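You operate a simulated robot arm through the tools that you are given. There is no shell and no other tool. Be economical: measure what you need, move in short steps, check, and stop when the job is done.

Carry out the task below with a simulated two-armed robot. There is one attempt and no reset: what you move stays moved.

## Task
Push the right blue drawer shut. Press the black plunger two times. Take the glove on the top of table five and put it away on the top of table six. Fetch the dark filter from the top of table five and stand it on the top of stand five. Take the small wheel on the table end by the waste box and put it away on the top of the long bench. Take the label block from the top of table five and leave it on the silver plate there. Fetch the tall roll from the top of stand five and stand it on the top shelf of the cooling rack. Put the rag from the middle shelf of the oil rack in the grey tray. Turn the press five hold dial to 7 seconds. The order is free. Set down upright: dark filter, tall roll.

The check looks at the end state, three seconds after you hand in, the way a careful person would. Anything else that was tipped, shoved, dropped, spilled or broken makes it a failure.

## Robot
Two 7-joint arms with two-finger parallel grippers on one trunk, on a base that drives. Base frame: it is fixed to the floor where the robot stands at the start and does not move with it; the origin is under the middle of the robot, x ahead of it, y to its left, z up; the surface under the hand at the start is at about z = 862. Readings come in mm, degrees, newtons and seconds.
The left shoulder is at the start at [80, 131, 947], the right one opposite. With the tool pointing down near the work surface each hand reaches from about 380 to 860 mm from the robot's upright axis, wherever it stands, measured 20 degrees to its own side. Places, roughly: black plunger [500, -200, 1000]; dark filter [750, -7000, 1000]; glove (19x9x2 cm) [500, -6900, 900]; grey tray (26x31x8 cm) [1000, -3800, 900]; label block [500, -6500, 750]; plate (15x15x1 cm) [800, -6100, 900]; press five hold dial [-900, -5600, 1300]; rag (8x11x4 cm) [-700, -8400, 800]; right blue drawer [600, 100, 1000]; small wheel [1000, -7250, 750]; tall roll [1750, -7000, 750]; top of stand five [1600, -6900, 700]; top of table six [900, -3100, 900]; top of the long bench [5400, -4300, 900]; top shelf of the cooling rack [5100, -6500, 1000]. Payload 1.57 kg a hand.
Tool frame (each hand has its own): the origin (TCP) lies between the finger pads and is the grasp point; the fingertips stand 30 mm ahead of it; z points along the fingers, y is the line along which they close. The gripper opens to 110 mm. The fingers are 24 mm wide and 12 mm thick; the gripper's body (48 by 112 mm) begins 78 mm behind the TCP.
Orientation is that of the tool frame in the base frame, as [roll, pitch, yaw] about the fixed x, y, z axes, in that order (R = Rz(yaw) Ry(pitch) Rx(roll)). With the fingers straight down and closing along the base's y, the tool's x points along the base's -x, its y along +y and its z along -z.

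## Interface
- The arms move only by the tool arm_command. It takes "left_motion", "right_motion" or both (then of equal length, played together; a hand with none holds still); each is a list of rows, each a list of 3 entries, a list of its own where there are three numbers: the shift along the tool's x, y, z in mm, then the turn, a rotation vector about the tool's x, y, z in degrees, then the gripper command, from -1 (shut) to 1 (fully open), values between in proportion. In form: [[[tx, ty, tz], [ax, ay, az], jaw], ...]. A call has 1 to 10 rows; each row shifts and turns the commanded pose from where the row before left it, along the tool's axes as they then stand. A row lasts 0.2 s, in which the tool goes at most 50 mm and 8.6 degrees; a call with a longer step from one row to the next is refused whole, and so is a gripper value outside its range. A pose out of reach is approached as far as the arm can. The call stops where the force on the tool passes 40 N (or 10 N more than at its start, if that is more) or the arm is blocked; 0.2 s more then pass. The fingers move at their own pace (about 108 mm/s each) and stop on an object; they squeeze with about 38 N. The grip force told is the motor's: it shows also when the fingers shut on nothing. Time passes only in rows, and 0.2 s behind the last, so rows that do not move let the fingers close. It gives the time, the measured TCP pose, the force on the tool (base axes), the opening and the grip force at its end, in the units of the frame above (readings bear some noise), with the torque about the TCP (base axes, N m) and any sound that the robot's microphone picked up, and new pictures: "show" is both (left out), scene, wrist or none (wrist: the cameras of the hands that moved).
- Cameras (640 x 400 px; columns grow to the right, rows downward): "scene" is now at [-46.5, 12, 1449.5]; the picture's right is [0.14, -0.99, 0.00], its down [-0.26, -0.04, -0.96] and it looks along [0.96, 0.13, -0.26] (base axes); focal length 272 px, centre (320, 200). "left" rides on the left gripper at [70, -16, -141] in its tool frame; the picture's right is [0.23, 0.97, 0.00], its down [-0.86, 0.20, -0.48] and it looks along [-0.47, 0.11, 0.88] (tool axes); focal length 222 px, centre (320, 200). "right" rides on the right gripper at [70, 16, -141] in its tool frame; the picture's right is [-0.23, 0.97, 0.00], its down [-0.86, -0.20, -0.48] and it looks along [-0.47, -0.11, 0.88] (tool axes); focal length 222 px, centre (320, 200). There is no depth. A picture from a camera that has moved, and an enlarged one, comes with that camera's place and axes in the base frame and with its lens.
- base_move(legs): drives the robot by 1 to 6 legs, each [ahead, left, turn to the left] in mm, mm and degrees, along the robot's own axes; the way and the turn of a leg run together, so that a leg with both is an arc; at most 1500 mm and 180 degrees a leg. The arms and the cameras ride along, it lands a little off, and it stops where it bumps. It gives what a move gives, and a new picture of the scene camera.
- pan_tilt(pan, tilt): turns the head with the scene camera to pan (to the left, within 109 degrees either way) and tilt (down, from -29 to 69), counted from straight ahead of the robot. It gives what a move gives, and a new picture of the scene camera.
- inspect(camera, box): a new picture of the part [left, top, right, bottom] of that camera's present view, enlarged. No time passes.
- hand_in(): hands the job in; it is judged then, once.

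Work in short steps. Places have to be worked out from the pictures, the camera data and where the tool is seen: move nearer, look again, correct. Check each grasp and each placing, and mend what went wrong. You have 217 turns and 260 pictures in all, those below and enlarged ones among them. Open the grippers and draw the arms clear of the work before you hand the job in, unless the task says otherwise; then end with one line.

The tools are called after "Call:" by a JSON object that holds its "api" and its "payload". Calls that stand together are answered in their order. arm_command: Moves the arms, as the interface text tells. Its arguments: {"type":"object","properties":{"left_motion":{"type":"array"},"right_motion":{"type":"array"},"show":{"type":"string","enum":["both","scene","wrist","none"]}},"required":[]} The other tools are called the same way: base_move (legs) drives the base; pan_tilt (pan, tilt) turns the head that bears the scene camera; inspect (camera, box) takes an enlarged picture of a part of a camera's view; hand_in () hands the job in.

At the start:

```text
time: 0.0
left_position: [464.8, 211.2, 1374.1]
left_tcp_rot: [180.0, -0.1, 180.0]
left_force: [0.1, 0.2, 0.8]
left_moment: [0.0, 0.03, -0.03]
left_finger_gap: 110.0
left_grip_force: 0.0
right_position: [537.9, -226.0, 1297.6]
right_tcp_rot: [-179.9, 0.1, -180.0]
right_force: [0.2, 0.6, 0.2]
right_moment: [0.02, -0.01, 0.02]
right_finger_gap: 109.8
right_grip_force: 0.0
robot x, y, heading: [3.8, 3.1, 0.0]
head pan, tilt: [7.8, 15.2]
```

scene: 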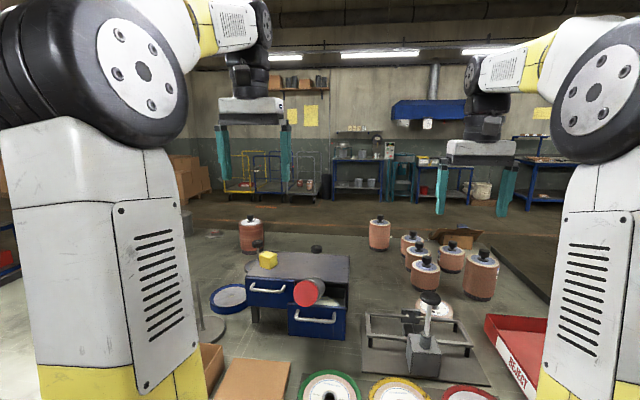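
right: 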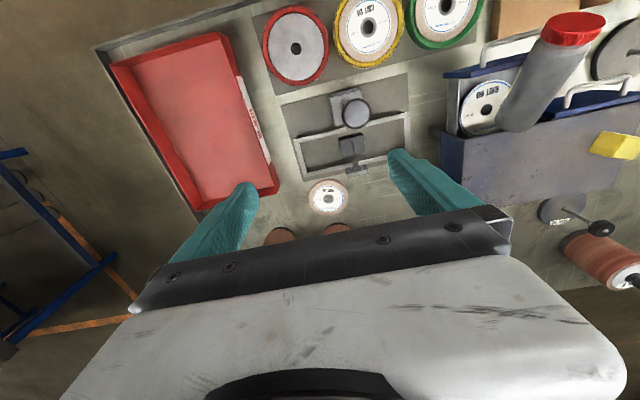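
left: 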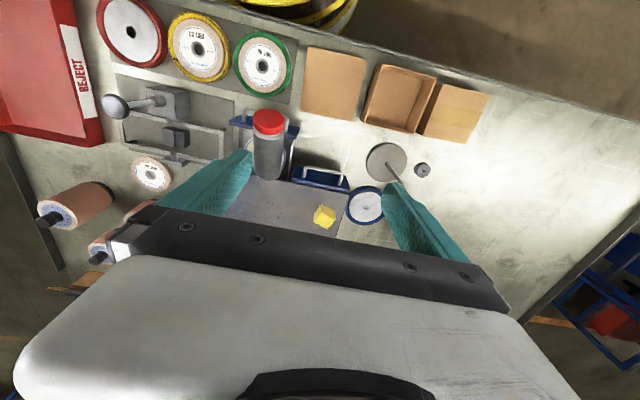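

The pictures show a drawer cabinet with a bottle by the right drawer, and the plunger. I look closer at both.

Call:
{"api": "inspect", "payload": {"camera": "scene", "box": [190, 200, 510, 400]}}

Call:
{"api": "inspect", "payload": {"camera": "right", "box": [240, 0, 640, 250]}}

```text
2.00 times, centred on (350, 300) of scene
camera zoom: at [-46.5, 12.0, 1449.5], right [0.14, -0.99, 0.0], down [-0.26, -0.04, -0.96], along [0.96, 0.13, -0.26], focal length 543 px, centre (260, 0)
```

zoom: 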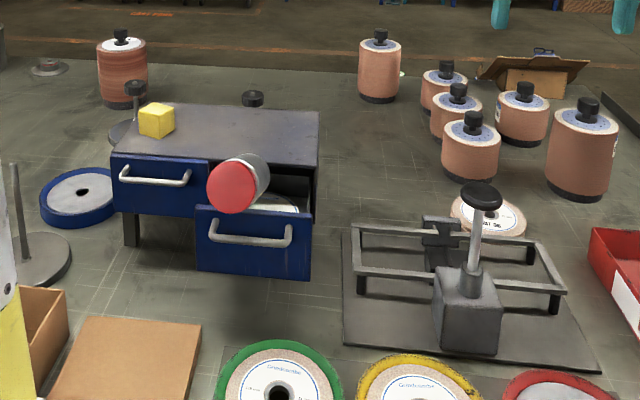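

```text
1.60 times, centred on (440, 125) of right
camera zoom: at [467.9, -211.0, 1439.4], right [0.23, 0.97, 0.0], down [0.86, -0.2, 0.48], along [0.47, -0.11, -0.88], focal length 355 px, centre (128, 320)
```

zoom: 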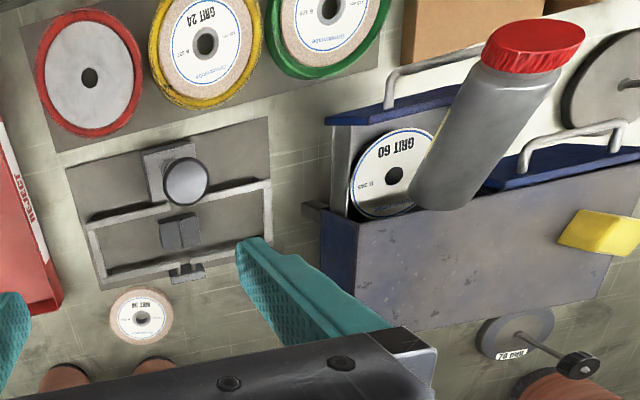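

Call:
{"api": "inspect", "payload": {"camera": "left", "box": [180, 60, 420, 230]}}

Call:
{"api": "arm_command", "payload": {"left_motion": [[[0, 0, 40], [0, 0, 0], 1], [[0, 0, 40], [0, 0, 0], 1], [[0, 0, 40], [0, 0, 0], 1]], "right_motion": [[[30, 0, 40], [0, 0, 0], 1], [[30, 0, 40], [0, 0, 0], 1], [[20, 0, 20], [0, 0, 0], 1]]}}

```text
2.35 times, centred on (300, 145) of left
camera zoom: at [395.7, 195.8, 1516.4], right [-0.23, 0.97, 0.0], down [0.86, 0.2, 0.48], along [0.47, 0.11, -0.88], focal length 523 px, centre (367, 329)
```

zoom: 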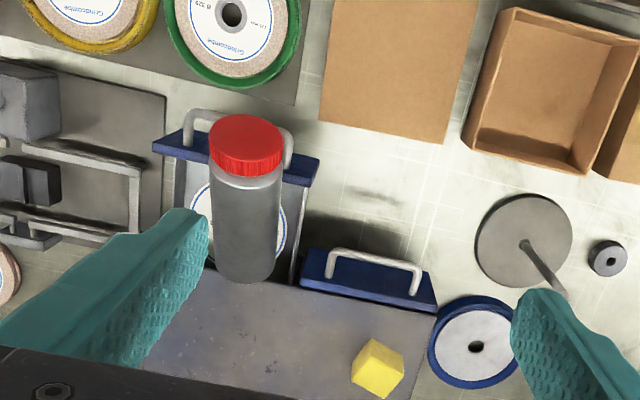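

```text
time: 0.8
left_position: [467.4, 212.6, 1254.7]
left_tcp_rot: [180.0, 0.1, -180.0]
left_force: [0.0, -0.3, 0.3]
left_moment: [0.03, -0.03, 0.01]
left_finger_gap: 109.9
left_grip_force: 0.0
right_position: [457.1, -226.8, 1198.8]
right_tcp_rot: [180.0, -0.1, -180.0]
right_force: [-0.3, 0.1, 0.7]
right_moment: [-0.03, 0.02, 0.01]
right_finger_gap: 109.9
right_grip_force: 0.1
robot x, y, heading: [2.0, 1.1, -0.0]
head pan, tilt: [7.8, 15.2]
camera scene: at [-46.4, 12.0, 1449.5], right [0.14, -0.99, 0.0], down [-0.26, -0.04, -0.96], along [0.96, 0.13, -0.26], focal length 272 px, centre (320, 200)
camera right: at [387.5, -212.1, 1340.5], right [0.23, 0.97, 0.0], down [0.85, -0.2, 0.48], along [0.47, -0.11, -0.88], focal length 222 px, centre (320, 200)
camera left: at [397.1, 196.4, 1396.1], right [-0.23, 0.97, 0.0], down [0.85, 0.2, 0.48], along [0.47, 0.11, -0.88], focal length 222 px, centre (320, 200)
```

scene: 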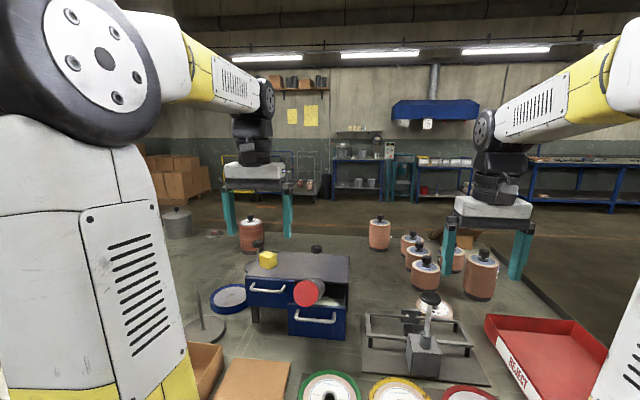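
right: 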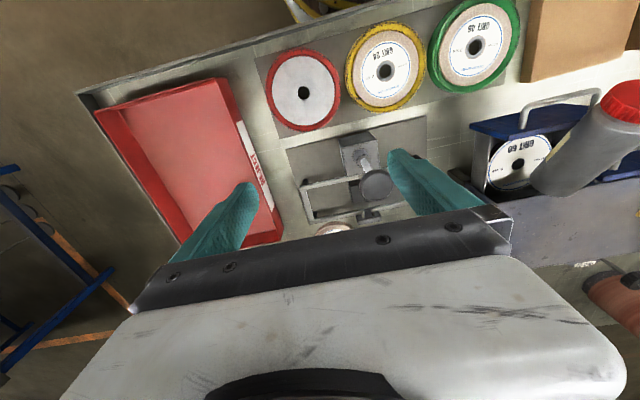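
left: 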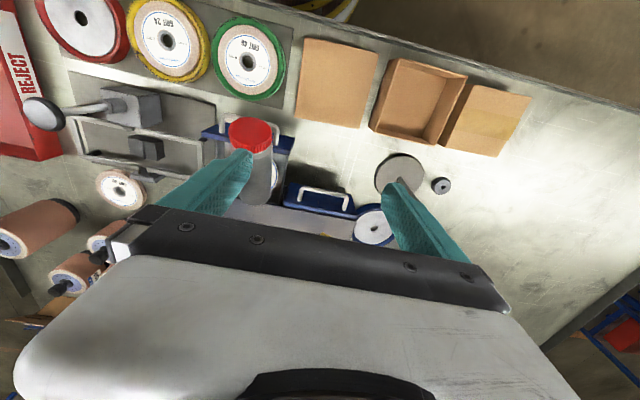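

The bottle with the red cap lies tilted in the open right drawer (cap near [487,116,1085]), which would block closing, so I'll lift it out first. I move the left hand near, tilted 45° forward.

Call:
{"api": "arm_command", "payload": {"left_motion": [[[17, -32, 30], [0, 0, 0], 1], [[17, -32, 30], [0, 0, 0], 1], [[15, -33, 30], [0, 0, 0], 1], [[0, 0, 0], [0, -7.5, 0], 1], [[0, 0, 0], [0, -7.5, 0], 1], [[0, 0, 0], [0, -7.5, 0], 1], [[0, 0, 0], [0, -7.5, 0], 1], [[0, 0, 0], [0, -7.5, 0], 1], [[0, 0, 0], [0, -7.5, 0], 1]]}}

Call:
{"api": "inspect", "payload": {"camera": "right", "box": [420, 50, 640, 260]}}

```text
time: 2.8
left_position: [417.2, 115.7, 1163.9]
left_tcp_rot: [179.9, 45.1, -179.9]
left_force: [-0.5, -0.2, -0.4]
left_moment: [0.0, 0.0, -0.02]
left_finger_gap: 110.1
left_grip_force: 0.1
right_position: [457.7, -227.7, 1199.8]
right_tcp_rot: [-179.9, 0.1, -180.0]
right_force: [0.7, -0.2, -0.5]
right_moment: [-0.02, 0.02, 0.03]
right_finger_gap: 109.6
right_grip_force: 0.1
robot x, y, heading: [1.8, -2.6, 0.0]
head pan, tilt: [7.8, 15.2]
camera scene: at [-46.3, 12.1, 1449.5], right [0.14, -0.99, 0.0], down [-0.26, -0.04, -0.96], along [0.96, 0.13, -0.26], focal length 272 px, centre (320, 200)
camera left: at [267.0, 99.3, 1215.1], right [-0.16, 0.97, -0.16], down [0.26, 0.2, 0.94], along [0.95, 0.11, -0.29], focal length 222 px, centre (320, 200)
```

scene: 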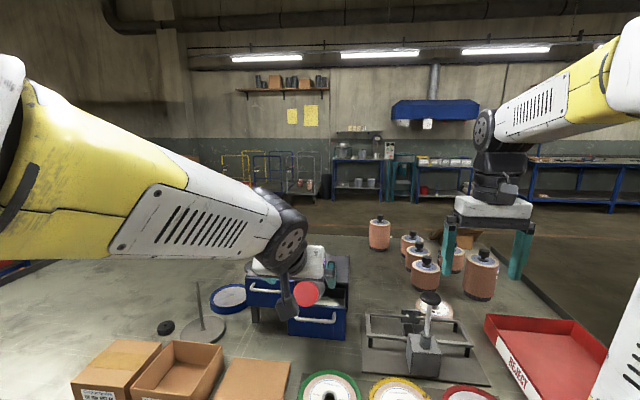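
left: 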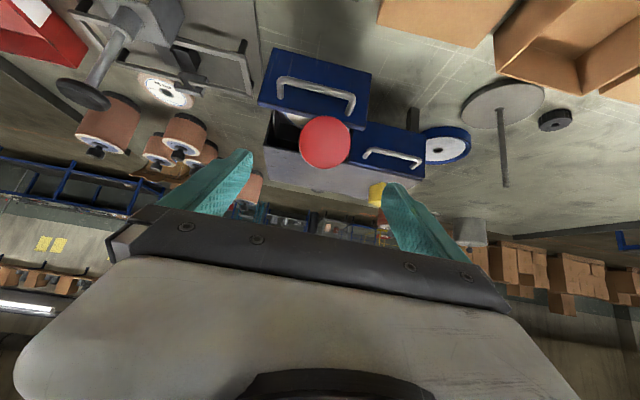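

```text
1.90 times, centred on (530, 155) of right
camera zoom: at [387.9, -212.1, 1340.8], right [0.23, 0.97, 0.0], down [0.86, -0.2, 0.48], along [0.47, -0.11, -0.88], focal length 423 px, centre (-80, 286)
```

zoom: 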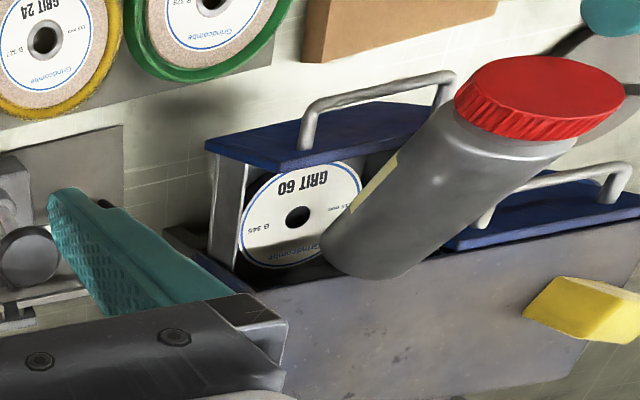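

The cap is centred on the hand's line (about [487,119,1081]). I advance along the tool and close on it.

Call:
{"api": "arm_command", "payload": {"left_motion": [[[0, 2, 40], [0, 0, 0], 1], [[0, 1, 40], [0, 0, 0], 1], [[-4, 0, 36], [0, 0, 0], 1], [[0, 0, 0], [0, 0, 0], 0], [[0, 0, 0], [0, 0, 0], -1], [[0, 0, 0], [0, 0, 0], -1], [[0, 0, 0], [0, 0, 0], -1]], "show": "wrist"}}

```text
time: 3.5
left_position: [481.7, 91.3, 1100.4]
left_tcp_rot: [179.5, 45.2, 175.9]
left_force: [1.0, -0.3, 0.2]
left_moment: [0.0, 0.01, -0.01]
left_finger_gap: 109.8
left_grip_force: 0.2
right_position: [458.2, -227.8, 1198.5]
right_tcp_rot: [-180.0, 0.0, -179.9]
right_force: [0.8, 0.0, -0.7]
right_moment: [0.0, 0.01, 0.01]
right_finger_gap: 109.9
right_grip_force: 0.0
robot x, y, heading: [-3.7, 3.1, 0.2]
head pan, tilt: [7.8, 15.2]
stopped in row 3 (left hand): the force on the tool passed its limit at 218 N (the readings are from after the stop); the commanded pose is now the measured one
camera left: at [331.1, 84.3, 1151.5], right [-0.1, 0.98, -0.16], down [0.27, 0.18, 0.95], along [0.96, 0.05, -0.29], focal length 222 px, centre (320, 200)
```

left: 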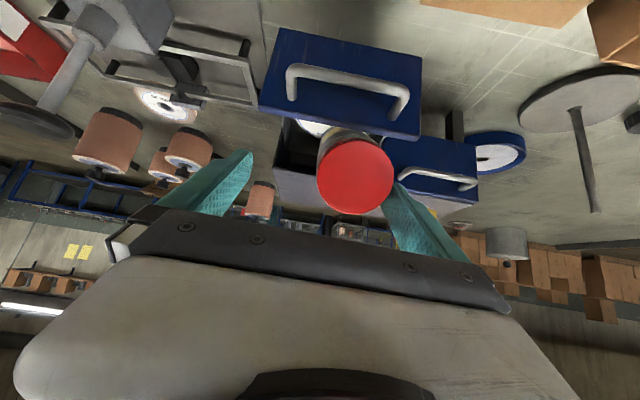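

The call stopped with a sharp force, yet the bottle seems unmoved; I look at the scene to see what was hit.

Call:
{"api": "pan_tilt", "payload": {"pan": 15, "tilt": 35}}

Call:
{"api": "inspect", "payload": {"camera": "right", "box": [400, 30, 640, 230]}}

```text
time: 4.4
left_position: [481.1, 91.0, 1100.6]
left_tcp_rot: [179.6, 45.3, 176.0]
left_force: [0.1, -0.4, 0.3]
left_moment: [0.01, 0.02, 0.0]
left_finger_gap: 109.8
left_grip_force: 0.0
right_position: [458.0, -228.4, 1198.5]
right_tcp_rot: [-179.9, -0.1, 179.9]
right_force: [-0.7, -0.7, 0.7]
right_moment: [0.0, -0.02, 0.03]
right_finger_gap: 110.0
right_grip_force: 0.1
robot x, y, heading: [-0.5, -1.1, 0.1]
head pan, tilt: [15.0, 35.0]
camera scene: at [-54.0, 22.0, 1417.9], right [0.26, -0.97, 0.0], down [-0.55, -0.15, -0.82], along [0.79, 0.21, -0.57], focal length 272 px, centre (320, 200)
```

scene: 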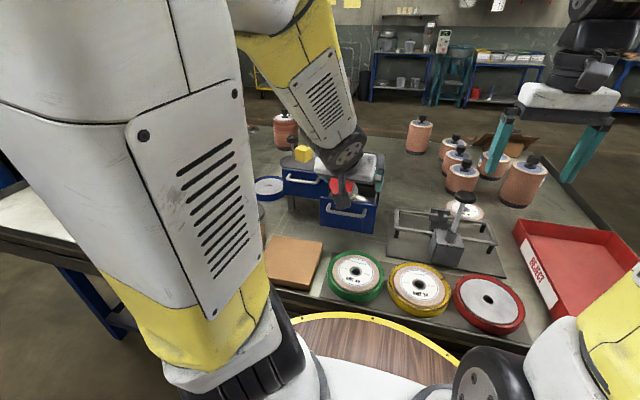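

```text
2.00 times, centred on (520, 130) of right
camera zoom: at [388.3, -212.0, 1340.4], right [0.23, 0.97, 0.0], down [0.86, -0.2, 0.48], along [0.47, -0.11, -0.88], focal length 444 px, centre (-80, 340)
```

zoom: 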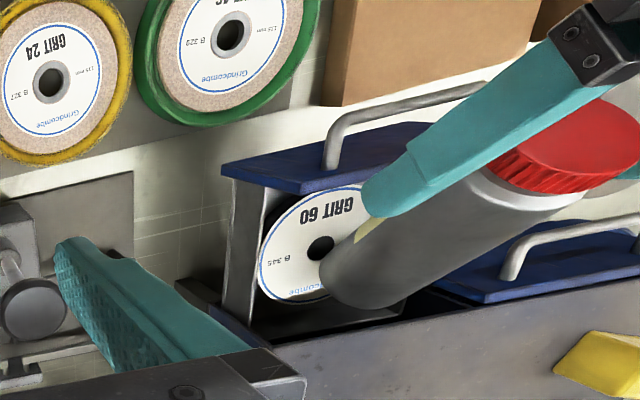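

The hand is free and the bottle undisturbed; the arm seems to have swung its elbow. I recentre in y, go in a little more and close.

Call:
{"api": "arm_command", "payload": {"left_motion": [[[0, 9, 0], [0, 0, 0], 1], [[0, 9, 0], [0, 0, 0], 1], [[0, 9, 0], [0, 0, 0], 1], [[0, 0, 10], [0, 0, 0], 1], [[0, 0, 10], [0, 0, 0], 1], [[0, 0, 6], [0, 0, 0], 1]]}}

Call:
{"api": "inspect", "payload": {"camera": "right", "box": [400, 30, 640, 230]}}

```text
time: 5.8
left_position: [502.1, 117.8, 1084.3]
left_tcp_rot: [179.5, 45.3, 176.0]
left_force: [-1.7, 0.0, -1.0]
left_moment: [-0.02, 0.02, 0.0]
left_finger_gap: 109.9
left_grip_force: 0.1
right_position: [457.4, -226.2, 1199.5]
right_tcp_rot: [-180.0, 0.0, -179.9]
right_force: [0.2, 1.0, 0.0]
right_moment: [-0.03, 0.0, 0.0]
right_finger_gap: 110.1
right_grip_force: 0.2
robot x, y, heading: [1.7, -1.9, -0.2]
head pan, tilt: [15.0, 35.0]
camera scene: at [-54.2, 22.0, 1417.8], right [0.26, -0.97, 0.0], down [-0.55, -0.15, -0.82], along [0.79, 0.21, -0.57], focal length 272 px, centre (320, 200)
camera left: at [350.5, 109.6, 1134.2], right [-0.1, 0.98, -0.16], down [0.27, 0.18, 0.95], along [0.96, 0.05, -0.29], focal length 222 px, centre (320, 200)
```

scene: 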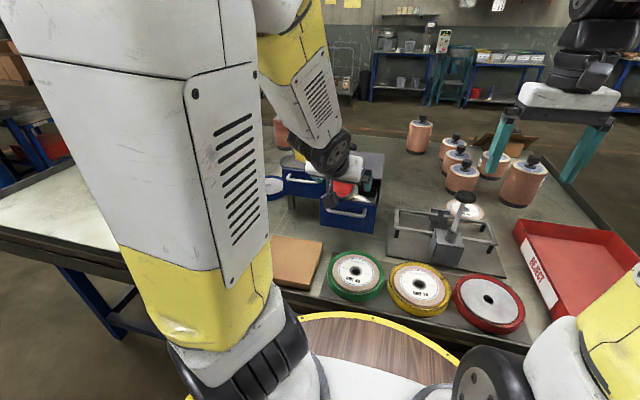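
left: 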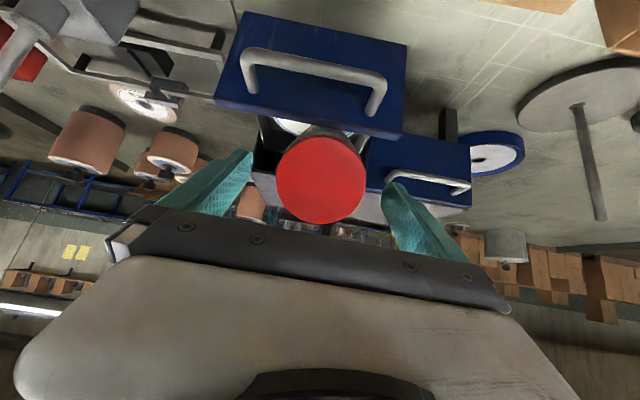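

```text
2.00 times, centred on (520, 130) of right
camera zoom: at [388.2, -212.0, 1340.4], right [0.23, 0.97, 0.0], down [0.86, -0.2, 0.48], along [0.47, -0.11, -0.88], focal length 444 px, centre (-80, 340)
```

zoom: 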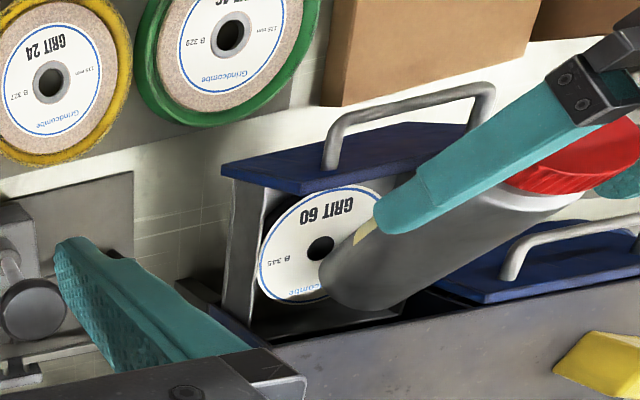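

Fingers straddle the cap well. I close on it.

Call:
{"api": "arm_command", "payload": {"left_motion": [[[0, 0, 0], [0, 0, 0], 0.3], [[0, 0, 0], [0, 0, 0], -0.2], [[0, 0, 0], [0, 0, 0], -0.6], [[0, 0, 0], [0, 0, 0], -1], [[0, 0, 0], [0, 0, 0], -1]], "show": "wrist"}}

```text
time: 7.0
left_position: [500.4, 116.7, 1083.4]
left_tcp_rot: [179.4, 45.4, 176.0]
left_force: [0.2, 0.8, 0.2]
left_moment: [0.02, -0.11, 0.02]
left_finger_gap: 59.1
left_grip_force: 38.0
right_position: [456.9, -227.2, 1199.0]
right_tcp_rot: [179.9, -0.1, -180.0]
right_force: [0.5, -0.1, 0.1]
right_moment: [-0.01, -0.01, 0.04]
right_finger_gap: 109.9
right_grip_force: 0.0
robot x, y, heading: [2.9, -0.1, 0.1]
head pan, tilt: [15.0, 35.0]
camera left: at [350.6, 109.6, 1134.3], right [-0.1, 0.98, -0.15], down [0.27, 0.18, 0.95], along [0.96, 0.05, -0.29], focal length 222 px, centre (320, 200)
```

left: 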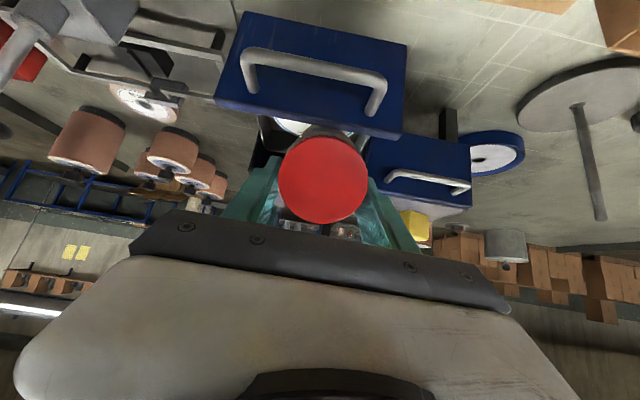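

Gripped (59 mm gap). I lift it back and up.

Call:
{"api": "arm_command", "payload": {"left_motion": [[[0, 0, -15], [0, 0, 0], -1], [[-5, 0, -20], [0, 0, 0], -1], [[-15, 0, -20], [0, 0, 0], -1], [[-25, 0, -25], [0, 0, 0], -1], [[-25, 0, -25], [0, 0, 0], -1], [[-25, 0, -25], [0, 0, 0], -1]]}}

Call:
{"api": "inspect", "payload": {"camera": "right", "box": [340, 0, 640, 200]}}

```text
time: 8.4
left_position: [475.0, 116.3, 1243.2]
left_tcp_rot: [179.4, 45.2, 176.1]
left_force: [-0.5, 0.0, -4.0]
left_moment: [0.03, 0.19, -0.01]
left_finger_gap: 58.6
left_grip_force: 38.1
right_position: [456.8, -227.5, 1198.3]
right_tcp_rot: [-180.0, 0.0, 180.0]
right_force: [0.1, 0.1, -0.2]
right_moment: [-0.02, 0.03, -0.02]
right_finger_gap: 109.9
right_grip_force: 0.1
robot x, y, heading: [-0.5, 2.2, -0.2]
head pan, tilt: [15.0, 35.0]
camera scene: at [-53.8, 22.0, 1417.8], right [0.26, -0.97, 0.0], down [-0.55, -0.15, -0.82], along [0.79, 0.21, -0.57], focal length 272 px, centre (320, 200)
camera left: at [325.4, 109.0, 1293.2], right [-0.1, 0.98, -0.15], down [0.27, 0.18, 0.95], along [0.96, 0.05, -0.29], focal length 222 px, centre (320, 200)
```

scene: 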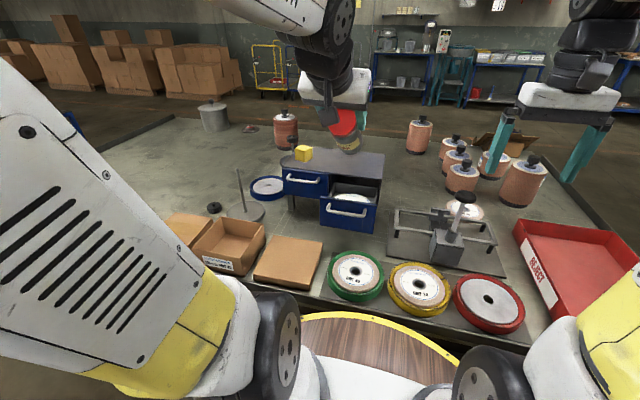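
left: 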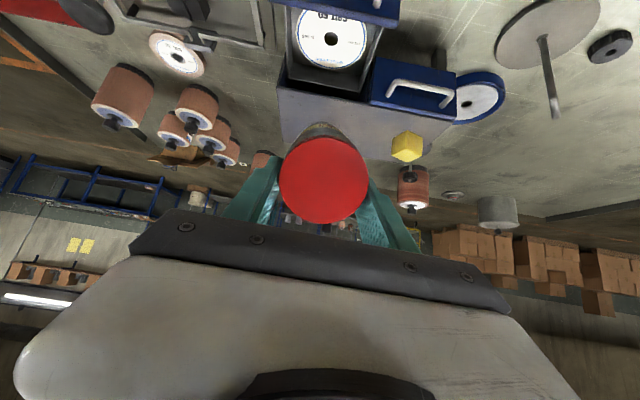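

```text
2.00 times, centred on (490, 100) of right
camera zoom: at [388.5, -212.0, 1340.3], right [0.23, 0.97, 0.0], down [0.86, -0.2, 0.48], along [0.46, -0.11, -0.88], focal length 444 px, centre (-20, 400)
```

zoom: 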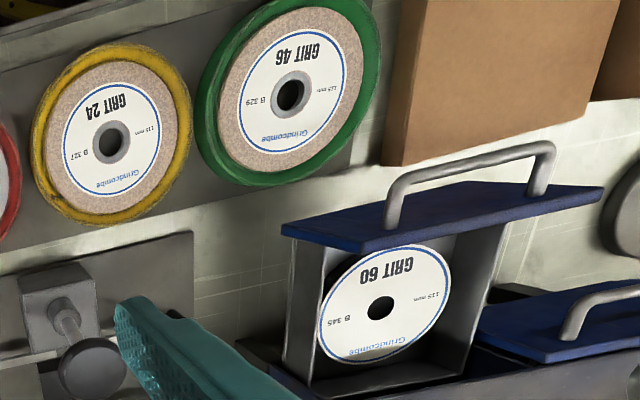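

Bottle is out and light. I rotate it upright by 58° about the tool's y, watching from the right camera.

Call:
{"api": "arm_command", "payload": {"left_motion": [[[-15, 0, -15], [0, 0, 0], -1], [[0, 0, 0], [0, 8, 0], -1], [[0, 0, 0], [0, 8, 0], -1], [[0, 0, 0], [0, 8, 0], -1], [[0, 0, 0], [0, 8, 0], -1], [[0, 0, 0], [0, 8, 0], -1], [[0, 0, 0], [0, 8, 0], -1], [[0, 0, 0], [0, 8, 0], -1], [[0, 0, 0], [0, 2, 0], -1]]}}

Call:
{"api": "inspect", "payload": {"camera": "scene", "box": [220, 20, 440, 240]}}

```text
time: 10.4
left_position: [475.7, 118.1, 1262.2]
left_tcp_rot: [179.6, -12.8, 176.4]
left_force: [-0.5, 0.3, -4.0]
left_moment: [0.02, -0.06, -0.03]
left_finger_gap: 58.5
left_grip_force: 38.2
right_position: [456.8, -227.3, 1199.3]
right_tcp_rot: [180.0, -0.1, 180.0]
right_force: [-0.3, -0.1, 0.0]
right_moment: [-0.01, -0.02, -0.03]
right_finger_gap: 110.0
right_grip_force: 0.1
robot x, y, heading: [1.8, 2.1, -0.2]
head pan, tilt: [15.0, 35.0]
camera scene: at [-54.0, 22.0, 1417.8], right [0.26, -0.97, 0.0], down [-0.55, -0.15, -0.82], along [0.79, 0.21, -0.57], focal length 272 px, centre (320, 200)
camera left: at [437.5, 102.8, 1417.0], right [-0.16, 0.99, 0.06], down [0.95, 0.14, 0.28], along [0.27, 0.1, -0.96], focal length 222 px, centre (320, 200)
```

scene: 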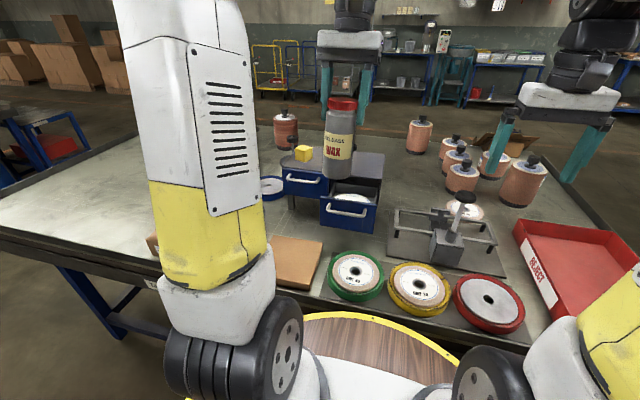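
left: 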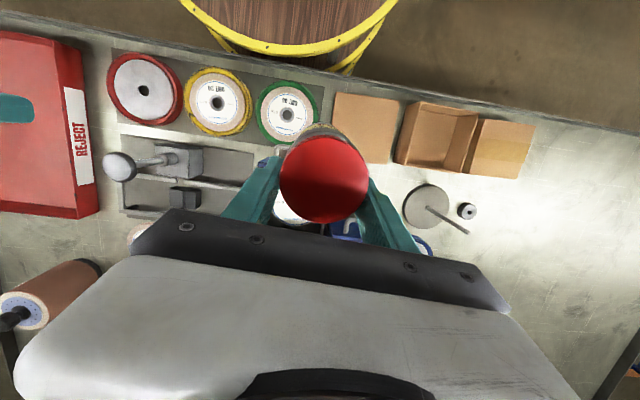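

```text
1.82 times, centred on (330, 130) of scene
camera zoom: at [-54.0, 22.0, 1417.8], right [0.26, -0.97, 0.0], down [-0.55, -0.15, -0.82], along [0.79, 0.21, -0.57], focal length 494 px, centre (302, 327)
```

zoom: 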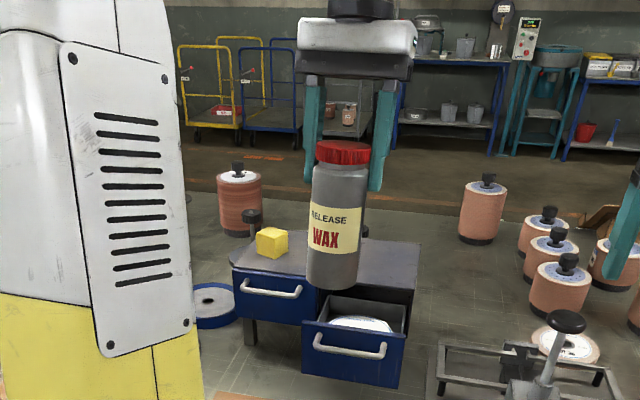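

It stands upright in the hand, its foot about 150 below the TCP. I carry it over the cabinet top.

Call:
{"api": "arm_command", "payload": {"left_motion": [[[-38, 2, -8], [0, 0, 0], -1], [[-38, 2, -8], [0, 0, 0], -1], [[-38, 2, -8], [0, 0, 0], -1], [[-38, 2, -8], [0, 0, 0], -1], [[-38, 2, -8], [0, 0, 0], -1], [[-38, 2, -8], [0, 0, 0], -1], [[-10, 0, 40], [0, 0, 0], -1], [[-4, 0, 17], [0, 0, 0], -1]]}}

Call:
{"api": "inspect", "payload": {"camera": "scene", "box": [220, 20, 440, 240]}}

```text
time: 12.2
left_position: [622.0, 116.1, 1202.4]
left_tcp_rot: [179.6, -12.7, 176.4]
left_force: [-0.4, 0.1, -4.1]
left_moment: [-0.03, -0.06, -0.02]
left_finger_gap: 58.7
left_grip_force: 37.9
left hand out of reach, approached as far as the arm can: row 4, 5, 6
right_position: [458.9, -228.5, 1198.8]
right_tcp_rot: [-179.9, -0.1, -179.9]
right_force: [0.4, 0.8, -0.1]
right_moment: [0.01, 0.0, 0.0]
right_finger_gap: 109.9
right_grip_force: 0.0
robot x, y, heading: [0.8, 1.5, -0.2]
head pan, tilt: [15.0, 35.0]
camera scene: at [-53.9, 22.0, 1417.8], right [0.26, -0.97, 0.0], down [-0.55, -0.15, -0.82], along [0.79, 0.21, -0.57], focal length 272 px, centre (320, 200)
camera left: at [584.0, 100.8, 1357.4], right [-0.16, 0.99, 0.06], down [0.95, 0.14, 0.28], along [0.27, 0.1, -0.96], focal length 222 px, centre (320, 200)
```

scene: 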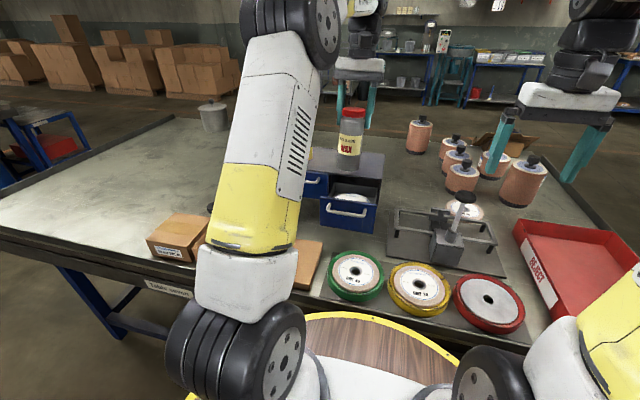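
left: 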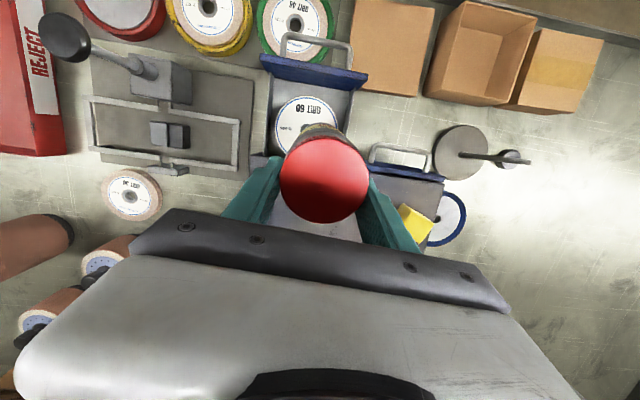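

```text
1.82 times, centred on (330, 130) of scene
camera zoom: at [-53.9, 22.0, 1417.8], right [0.26, -0.97, 0.0], down [-0.55, -0.15, -0.82], along [0.79, 0.21, -0.57], focal length 494 px, centre (302, 327)
```

zoom: 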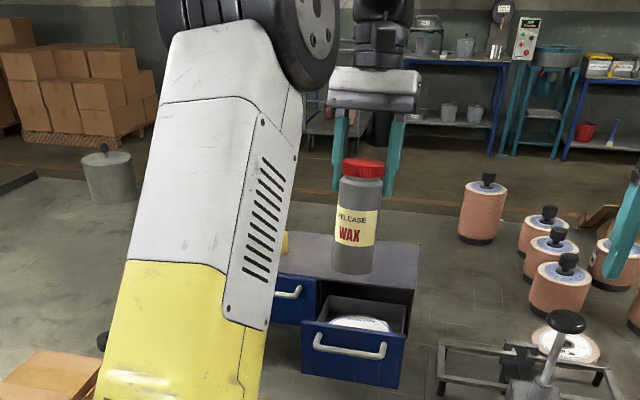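

The hand can't reach further from here. I raise the bottle and turn the base 25° right so the left shoulder comes nearer to the cabinet.

Call:
{"api": "arm_command", "payload": {"left_motion": [[[10, 0, -39], [0, 0, 0], -1], [[10, 0, -39], [0, 0, 0], -1], [[30, 0, -15], [0, 0, 0], -1], [[30, 0, -5], [0, 0, 0], -1]], "show": "none"}}

Call:
{"api": "base_move", "payload": {"legs": [[0, 0, -25]]}}

```text
time: 13.2
left_position: [565.6, 117.1, 1299.2]
left_tcp_rot: [179.7, -12.8, 176.5]
left_force: [0.6, -0.3, -4.8]
left_moment: [0.03, -0.04, -0.01]
left_finger_gap: 58.6
left_grip_force: 37.8
left hand out of reach, approached as far as the arm can: row 2
right_position: [459.0, -226.4, 1197.9]
right_tcp_rot: [180.0, -0.1, 180.0]
right_force: [1.6, -0.6, 0.2]
right_moment: [0.02, 0.01, -0.01]
right_finger_gap: 110.0
right_grip_force: 0.1
robot x, y, heading: [-0.8, -0.7, -0.2]
head pan, tilt: [15.0, 35.0]
```

```text
time: 14.9
left_position: [561.6, -133.0, 1300.3]
left_tcp_rot: [179.6, -12.7, 151.3]
left_force: [-0.2, 0.2, -4.2]
left_moment: [-0.05, -0.08, 0.01]
left_finger_gap: 58.7
left_grip_force: 38.1
right_position: [317.5, -400.0, 1198.0]
right_tcp_rot: [180.0, -0.1, 155.0]
right_force: [0.2, 0.4, -0.4]
right_moment: [0.01, 0.02, 0.01]
right_finger_gap: 110.2
right_grip_force: 0.0
robot x, y, heading: [-1.0, 0.6, -25.2]
head pan, tilt: [15.0, 35.0]
camera scene: at [-39.1, 43.0, 1417.8], right [-0.17, -0.98, 0.0], down [-0.56, 0.1, -0.82], along [0.81, -0.14, -0.57], focal length 272 px, centre (320, 200)
```

scene: 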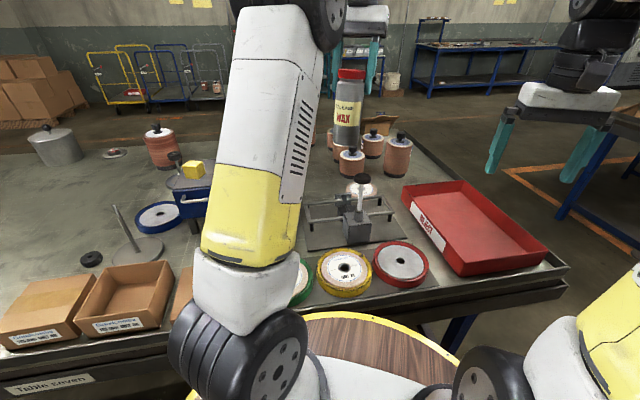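

Now I shift the bottle to above the cabinet top (about [690,100]).

Call:
{"api": "arm_command", "payload": {"left_motion": [[[0, 44, 0], [0, 0, 0], -1], [[0, 44, 0], [0, 0, 0], -1], [[0, 44, 0], [0, 0, 0], -1], [[0, 44, 0], [0, 0, 0], -1], [[0, 44, 0], [0, 0, 0], -1], [[0, 45, 0], [0, 0, 0], -1], [[-8, 0, 37], [0, 0, 0], -1], [[-8, 0, 37], [0, 0, 0], -1], [[-4, 0, 20], [0, 0, 0], -1]]}}

Call:
{"api": "inspect", "payload": {"camera": "scene", "box": [100, 40, 340, 240]}}

```text
time: 16.9
left_position: [635.5, 5.3, 1200.6]
left_tcp_rot: [179.6, -12.7, 151.4]
left_force: [0.1, 0.3, -3.1]
left_moment: [-0.01, -0.09, 0.0]
left_finger_gap: 58.5
left_grip_force: 38.1
left hand out of reach, approached as far as the arm can: row 3, 4, 5, 6
right_position: [318.4, -399.0, 1198.5]
right_tcp_rot: [-180.0, -0.1, 154.9]
right_force: [0.3, 0.9, -0.4]
right_moment: [0.0, 0.0, 0.02]
right_finger_gap: 110.0
right_grip_force: 0.1
robot x, y, heading: [0.5, 2.8, -25.2]
head pan, tilt: [15.0, 35.0]
camera scene: at [-39.2, 43.0, 1417.8], right [-0.17, -0.98, 0.0], down [-0.56, 0.1, -0.82], along [0.81, -0.14, -0.57], focal length 272 px, centre (320, 200)
camera left: at [595.1, 7.3, 1355.2], right [0.27, 0.96, 0.06], down [0.92, -0.28, 0.28], along [0.28, -0.02, -0.96], focal length 222 px, centre (320, 200)
```

scene: 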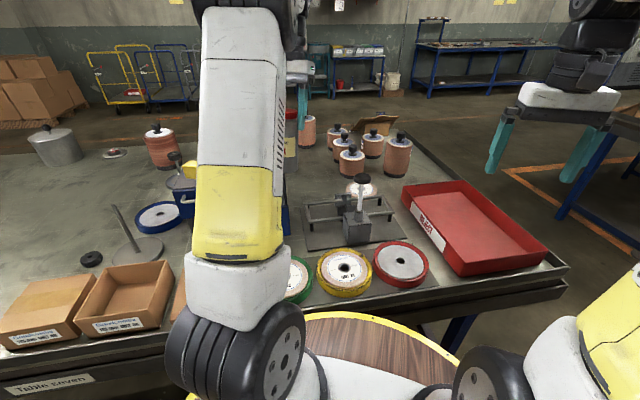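
left: 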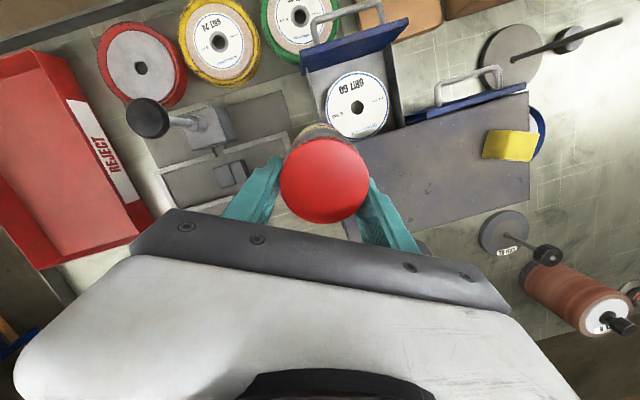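

```text
2.00 times, centred on (220, 140) of scene
camera zoom: at [-39.2, 43.0, 1417.8], right [-0.17, -0.98, 0.0], down [-0.56, 0.1, -0.82], along [0.81, -0.14, -0.57], focal length 543 px, centre (520, 320)
```

zoom: 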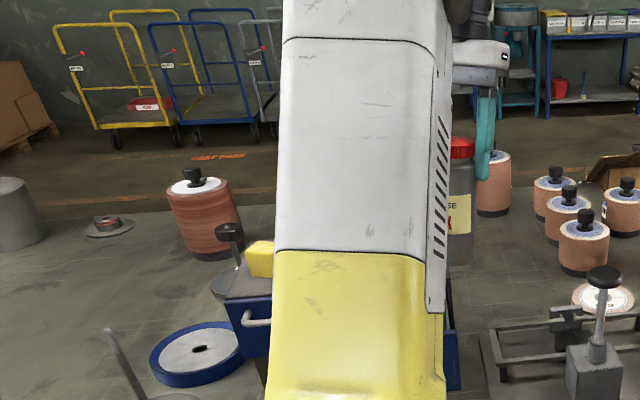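

Call:
{"api": "arm_command", "payload": {"left_motion": [[[4, 30, 1], [0, 0, 0], -1], [[4, 30, 1], [0, 0, 0], -1], [[0, 30, 1], [0, 0, 0], -1], [[0, 15, 0], [0, 0, 0], -1], [[0, 0, 0], [0, 0, 0], -1]]}}

```text
time: 18.1
left_position: [677.7, 98.5, 1200.1]
left_tcp_rot: [179.6, -12.8, 151.4]
left_force: [0.1, -0.3, -3.5]
left_moment: [-0.04, -0.03, 0.0]
left_finger_gap: 58.3
left_grip_force: 38.1
right_position: [318.8, -400.7, 1199.7]
right_tcp_rot: [179.9, -0.1, 154.9]
right_force: [0.3, -0.7, 0.9]
right_moment: [0.0, 0.02, 0.02]
right_finger_gap: 110.0
right_grip_force: 0.0
robot x, y, heading: [0.6, 1.7, -25.1]
head pan, tilt: [15.0, 35.0]
camera scene: at [-39.1, 43.1, 1417.8], right [-0.17, -0.98, 0.0], down [-0.57, 0.1, -0.82], along [0.81, -0.14, -0.57], focal length 272 px, centre (320, 200)
camera left: at [636.7, 101.6, 1354.2], right [0.27, 0.96, 0.06], down [0.92, -0.28, 0.28], along [0.28, -0.02, -0.96], focal length 222 px, centre (320, 200)
```

scene: 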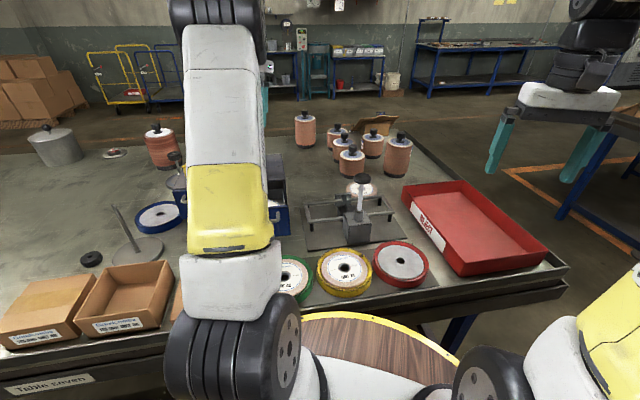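
left: 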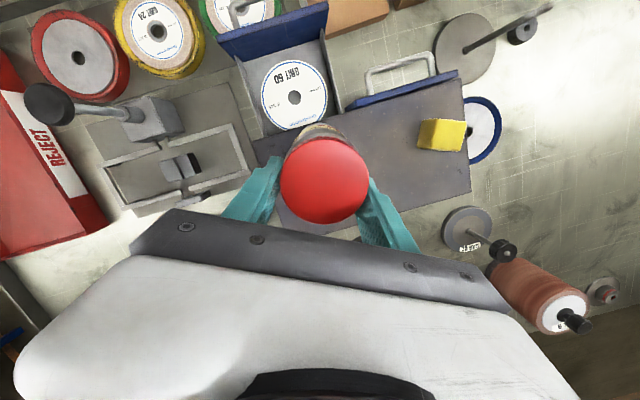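

Above the cabinet top with margin. I nudge forward and lower slowly.

Call:
{"api": "arm_command", "payload": {"left_motion": [[[-13, 7, -3], [0, 0, 0], -1], [[-1.3, 0, 6], [0, 0, 0], -1], [[-1.3, 0, 6], [0, 0, 0], -1], [[-1, 0, 4], [0, 0, 0], -1], [[0, 0, 0], [0, 0, 0], -1]], "show": "none"}}

Call:
{"api": "arm_command", "payload": {"left_motion": [[[-0.8, 0, 3.5], [0, 0, 0], -1], [[0, 0, 0], [0, 0, 0], -1]], "show": "none"}}

Call:
{"api": "arm_command", "payload": {"left_motion": [[[-0.8, 0, 3.5], [0, 0, 0], -1], [[0, 0, 0], [0, 0, 0], -1]], "show": "none"}}

```text
time: 19.3
left_position: [691.6, 99.8, 1184.4]
left_tcp_rot: [179.5, -12.6, 151.4]
left_force: [0.5, -0.4, -4.5]
left_moment: [-0.04, -0.08, 0.02]
left_finger_gap: 58.2
left_grip_force: 37.8
right_position: [318.6, -399.1, 1199.0]
right_tcp_rot: [-180.0, -0.1, 155.1]
right_force: [-0.1, 0.1, 0.4]
right_moment: [0.01, -0.01, -0.02]
right_finger_gap: 110.3
right_grip_force: 0.2
robot x, y, heading: [-0.8, 2.1, -24.8]
head pan, tilt: [15.0, 35.0]
```

```text
time: 19.9
left_position: [690.7, 98.2, 1182.1]
left_tcp_rot: [179.7, -12.7, 151.4]
left_force: [0.1, 0.2, -3.4]
left_moment: [-0.03, -0.05, 0.04]
left_finger_gap: 58.4
left_grip_force: 38.3
right_position: [318.0, -399.3, 1199.1]
right_tcp_rot: [179.9, 0.0, 155.0]
right_force: [0.1, 0.9, -0.6]
right_moment: [-0.01, -0.02, 0.03]
right_finger_gap: 110.0
right_grip_force: 0.1
robot x, y, heading: [1.3, -0.1, -24.9]
head pan, tilt: [15.0, 35.0]
```

```text
time: 20.5
left_position: [691.9, 99.2, 1177.3]
left_tcp_rot: [179.6, -12.6, 151.4]
left_force: [-0.3, 1.1, -4.3]
left_moment: [-0.04, -0.06, -0.01]
left_finger_gap: 58.5
left_grip_force: 37.9
right_position: [319.4, -399.1, 1199.2]
right_tcp_rot: [179.9, -0.1, 155.1]
right_force: [0.0, -0.3, 0.0]
right_moment: [0.0, 0.0, 0.04]
right_finger_gap: 110.0
right_grip_force: 0.1
robot x, y, heading: [-2.2, -3.0, -24.9]
head pan, tilt: [15.0, 35.0]
```

Call:
{"api": "arm_command", "payload": {"left_motion": [[[-0.8, 0, 3.5], [0, 0, 0], -1], [[0, 0, 0], [0, 0, 0], -1]], "show": "none"}}

Call:
{"api": "arm_command", "payload": {"left_motion": [[[-0.8, 0, 3.5], [0, 0, 0], -1], [[0, 0, 0], [0, 0, 0], -1]], "show": "none"}}

Call:
{"api": "inspect", "payload": {"camera": "left", "box": [220, 60, 480, 260]}}

```text
time: 21.1
left_position: [692.6, 98.6, 1176.0]
left_tcp_rot: [179.6, -12.7, 151.4]
left_force: [-0.4, 0.2, -4.6]
left_moment: [-0.04, -0.08, -0.01]
left_finger_gap: 58.3
left_grip_force: 38.4
right_position: [319.6, -398.7, 1197.5]
right_tcp_rot: [180.0, -0.1, 154.9]
right_force: [0.1, 0.2, 0.2]
right_moment: [-0.01, -0.03, -0.01]
right_finger_gap: 109.9
right_grip_force: 0.2
robot x, y, heading: [2.7, 0.2, -25.1]
head pan, tilt: [15.0, 35.0]
```

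```text
time: 21.7
left_position: [691.5, 98.6, 1170.6]
left_tcp_rot: [179.6, -12.6, 151.4]
left_force: [-0.1, 0.1, -3.5]
left_moment: [-0.07, -0.07, -0.02]
left_finger_gap: 58.5
left_grip_force: 37.9
right_position: [317.7, -399.7, 1199.3]
right_tcp_rot: [-180.0, 0.0, 155.1]
right_force: [-0.4, -0.1, -1.2]
right_moment: [0.02, 0.0, 0.01]
right_finger_gap: 109.9
right_grip_force: 0.1
robot x, y, heading: [-2.5, 1.1, -25.2]
head pan, tilt: [15.0, 35.0]
```

```text
2.00 times, centred on (350, 160) of left
camera zoom: at [650.7, 101.5, 1324.6], right [0.27, 0.96, 0.06], down [0.92, -0.28, 0.28], along [0.28, -0.02, -0.96], focal length 444 px, centre (260, 280)
```

zoom: 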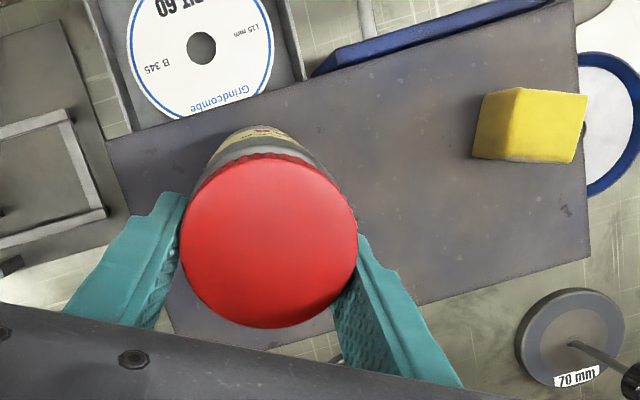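

Call:
{"api": "arm_command", "payload": {"left_motion": [[[-0.8, 0, 3.5], [0, 0, 0], -1], [[0, 0, 0], [0, 0, 0], -1]], "show": "none"}}

Call:
{"api": "arm_command", "payload": {"left_motion": [[[-0.8, 0, 3.5], [0, 0, 0], -1], [[0, 0, 0], [0, 0, 0], -1]], "show": "none"}}

```text
time: 22.3
left_position: [692.9, 100.4, 1167.9]
left_tcp_rot: [179.6, -12.6, 151.4]
left_force: [-0.5, -0.3, 8.3]
left_moment: [-0.11, 0.06, 0.02]
left_finger_gap: 58.7
left_grip_force: 38.0
right_position: [316.9, -401.5, 1198.5]
right_tcp_rot: [-179.8, -0.1, 154.9]
right_force: [0.5, 0.3, -0.4]
right_moment: [-0.02, 0.0, 0.04]
right_finger_gap: 110.3
right_grip_force: 0.1
robot x, y, heading: [2.1, -1.3, -25.0]
head pan, tilt: [15.0, 35.0]
```

```text
time: 22.9
left_position: [691.3, 100.6, 1167.1]
left_tcp_rot: [179.5, -12.6, 151.6]
left_force: [-3.2, 3.3, 32.9]
left_moment: [0.22, 0.25, 0.02]
left_finger_gap: 58.6
left_grip_force: 38.1
right_position: [317.5, -400.6, 1199.9]
right_tcp_rot: [-180.0, 0.0, 155.0]
right_force: [0.1, -0.8, 0.4]
right_moment: [-0.03, -0.03, -0.01]
right_finger_gap: 110.0
right_grip_force: 0.1
robot x, y, heading: [0.4, 0.1, -25.4]
head pan, tilt: [15.0, 35.0]
```

Contact. I relieve the pressure by 3 mm, open and withdraw the hand along its own axis.

Call:
{"api": "arm_command", "payload": {"left_motion": [[[0.5, 0, -3], [0, 0, 0], -1], [[0, 0, 0], [0, 0, 0], -0.2], [[0, 0, 0], [0, 0, 0], 0.1], [[0, 0, 0], [0, 0, 0], 0.6], [[0, 0, 0], [0, 0, 0], 0.8]], "show": "none"}}

Call:
{"api": "arm_command", "payload": {"left_motion": [[[0, 0, -20], [0, 0, 0], 0.8], [[0, 0, -30], [0, 0, 0], 0.8], [[0, 0, -30], [0, 0, 0], 0.8], [[0, 0, -40], [0, 0, 0], 0.8], [[0, -45, 0], [0, 0, 0], 0.8], [[0, -45, 0], [0, 0, 0], 0.8]]}}

```text
time: 24.1
left_position: [692.4, 100.5, 1166.3]
left_tcp_rot: [179.6, -12.6, 151.4]
left_force: [0.1, 0.3, -0.5]
left_moment: [-0.01, 0.0, 0.01]
left_finger_gap: 99.1
left_grip_force: 0.0
right_position: [318.1, -401.3, 1197.7]
right_tcp_rot: [-179.9, -0.1, 155.1]
right_force: [-0.4, 0.1, -0.5]
right_moment: [0.03, 0.0, 0.01]
right_finger_gap: 110.0
right_grip_force: 0.0
robot x, y, heading: [1.6, 0.6, -24.9]
head pan, tilt: [15.0, 35.0]
```

```text
time: 25.5
left_position: [654.8, 3.0, 1257.5]
left_tcp_rot: [179.5, -12.8, 151.5]
left_force: [0.3, 0.2, 0.2]
left_moment: [-0.03, 0.02, 0.01]
left_finger_gap: 99.1
left_grip_force: 0.1
left hand out of reach, approached as far as the arm can: row 4
right_position: [318.3, -400.2, 1197.8]
right_tcp_rot: [180.0, -0.1, 155.0]
right_force: [0.1, 0.5, -0.4]
right_moment: [-0.04, 0.01, 0.0]
right_finger_gap: 109.9
right_grip_force: 0.1
robot x, y, heading: [-2.6, -1.6, -25.0]
head pan, tilt: [15.0, 35.0]
camera scene: at [-39.0, 43.4, 1417.8], right [-0.17, -0.98, 0.0], down [-0.57, 0.1, -0.82], along [0.81, -0.14, -0.57], focal length 272 px, centre (320, 200)
camera left: at [614.0, 5.8, 1412.6], right [0.27, 0.96, 0.06], down [0.92, -0.28, 0.28], along [0.28, -0.02, -0.96], focal length 222 px, centre (320, 200)
```

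scene: 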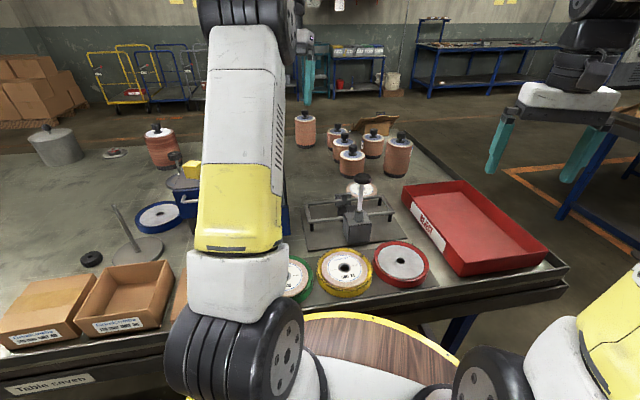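
left: 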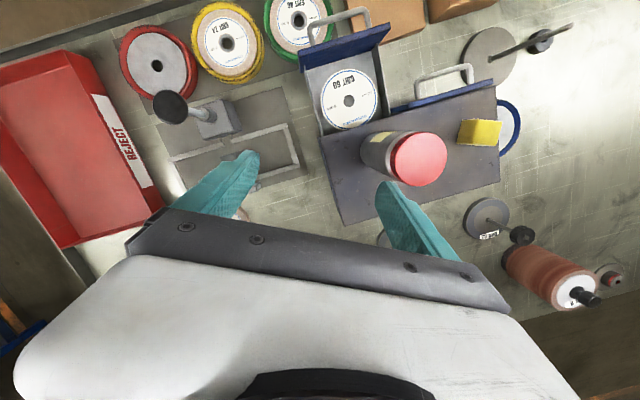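

The bottle stands on the cabinet. I turn the base back to heading 0 for the drawer push.

Call:
{"api": "arm_command", "payload": {"left_motion": [[[40, 0, -10], [0, 0, 0], -1], [[40, 0, -10], [0, 0, 0], -1], [[40, 0, -5], [0, 0, 0], -1], [[40, 0, 0], [0, 0, 0], -1]], "show": "none"}}

Call:
{"api": "base_move", "payload": {"legs": [[0, 0, 25]]}}

```text
time: 26.5
left_position: [521.9, 76.6, 1318.6]
left_tcp_rot: [179.6, -12.8, 151.5]
left_force: [-0.3, 0.1, -0.4]
left_moment: [0.05, 0.04, 0.02]
left_finger_gap: 0.1
left_grip_force: 21.3
right_position: [318.2, -400.0, 1199.4]
right_tcp_rot: [-179.9, -0.1, 154.8]
right_force: [0.9, -1.2, -0.5]
right_moment: [0.02, 0.01, 0.02]
right_finger_gap: 110.0
right_grip_force: 0.0
robot x, y, heading: [-0.1, 2.0, -24.9]
head pan, tilt: [15.0, 35.0]
```

```text
time: 28.1
left_position: [442.4, 287.5, 1319.1]
left_tcp_rot: [179.5, -12.8, 176.1]
left_force: [0.4, -0.3, -0.2]
left_moment: [-0.02, 0.02, 0.02]
left_finger_gap: 0.0
left_grip_force: 21.4
right_position: [456.1, -230.3, 1198.9]
right_tcp_rot: [180.0, -0.1, 179.7]
right_force: [-0.5, -0.4, 1.0]
right_moment: [0.0, 0.02, 0.0]
right_finger_gap: 110.1
right_grip_force: 0.1
robot x, y, heading: [0.1, -2.7, -0.0]
head pan, tilt: [15.0, 35.0]
camera scene: at [-54.0, 22.3, 1417.8], right [0.25, -0.97, 0.0], down [-0.56, -0.15, -0.82], along [0.79, 0.21, -0.57], focal length 272 px, centre (320, 200)
```

scene: 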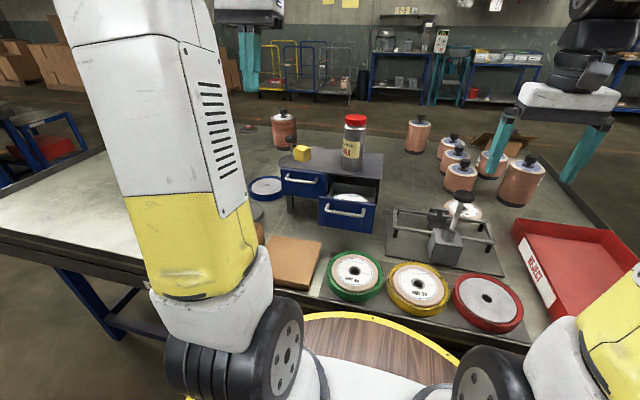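

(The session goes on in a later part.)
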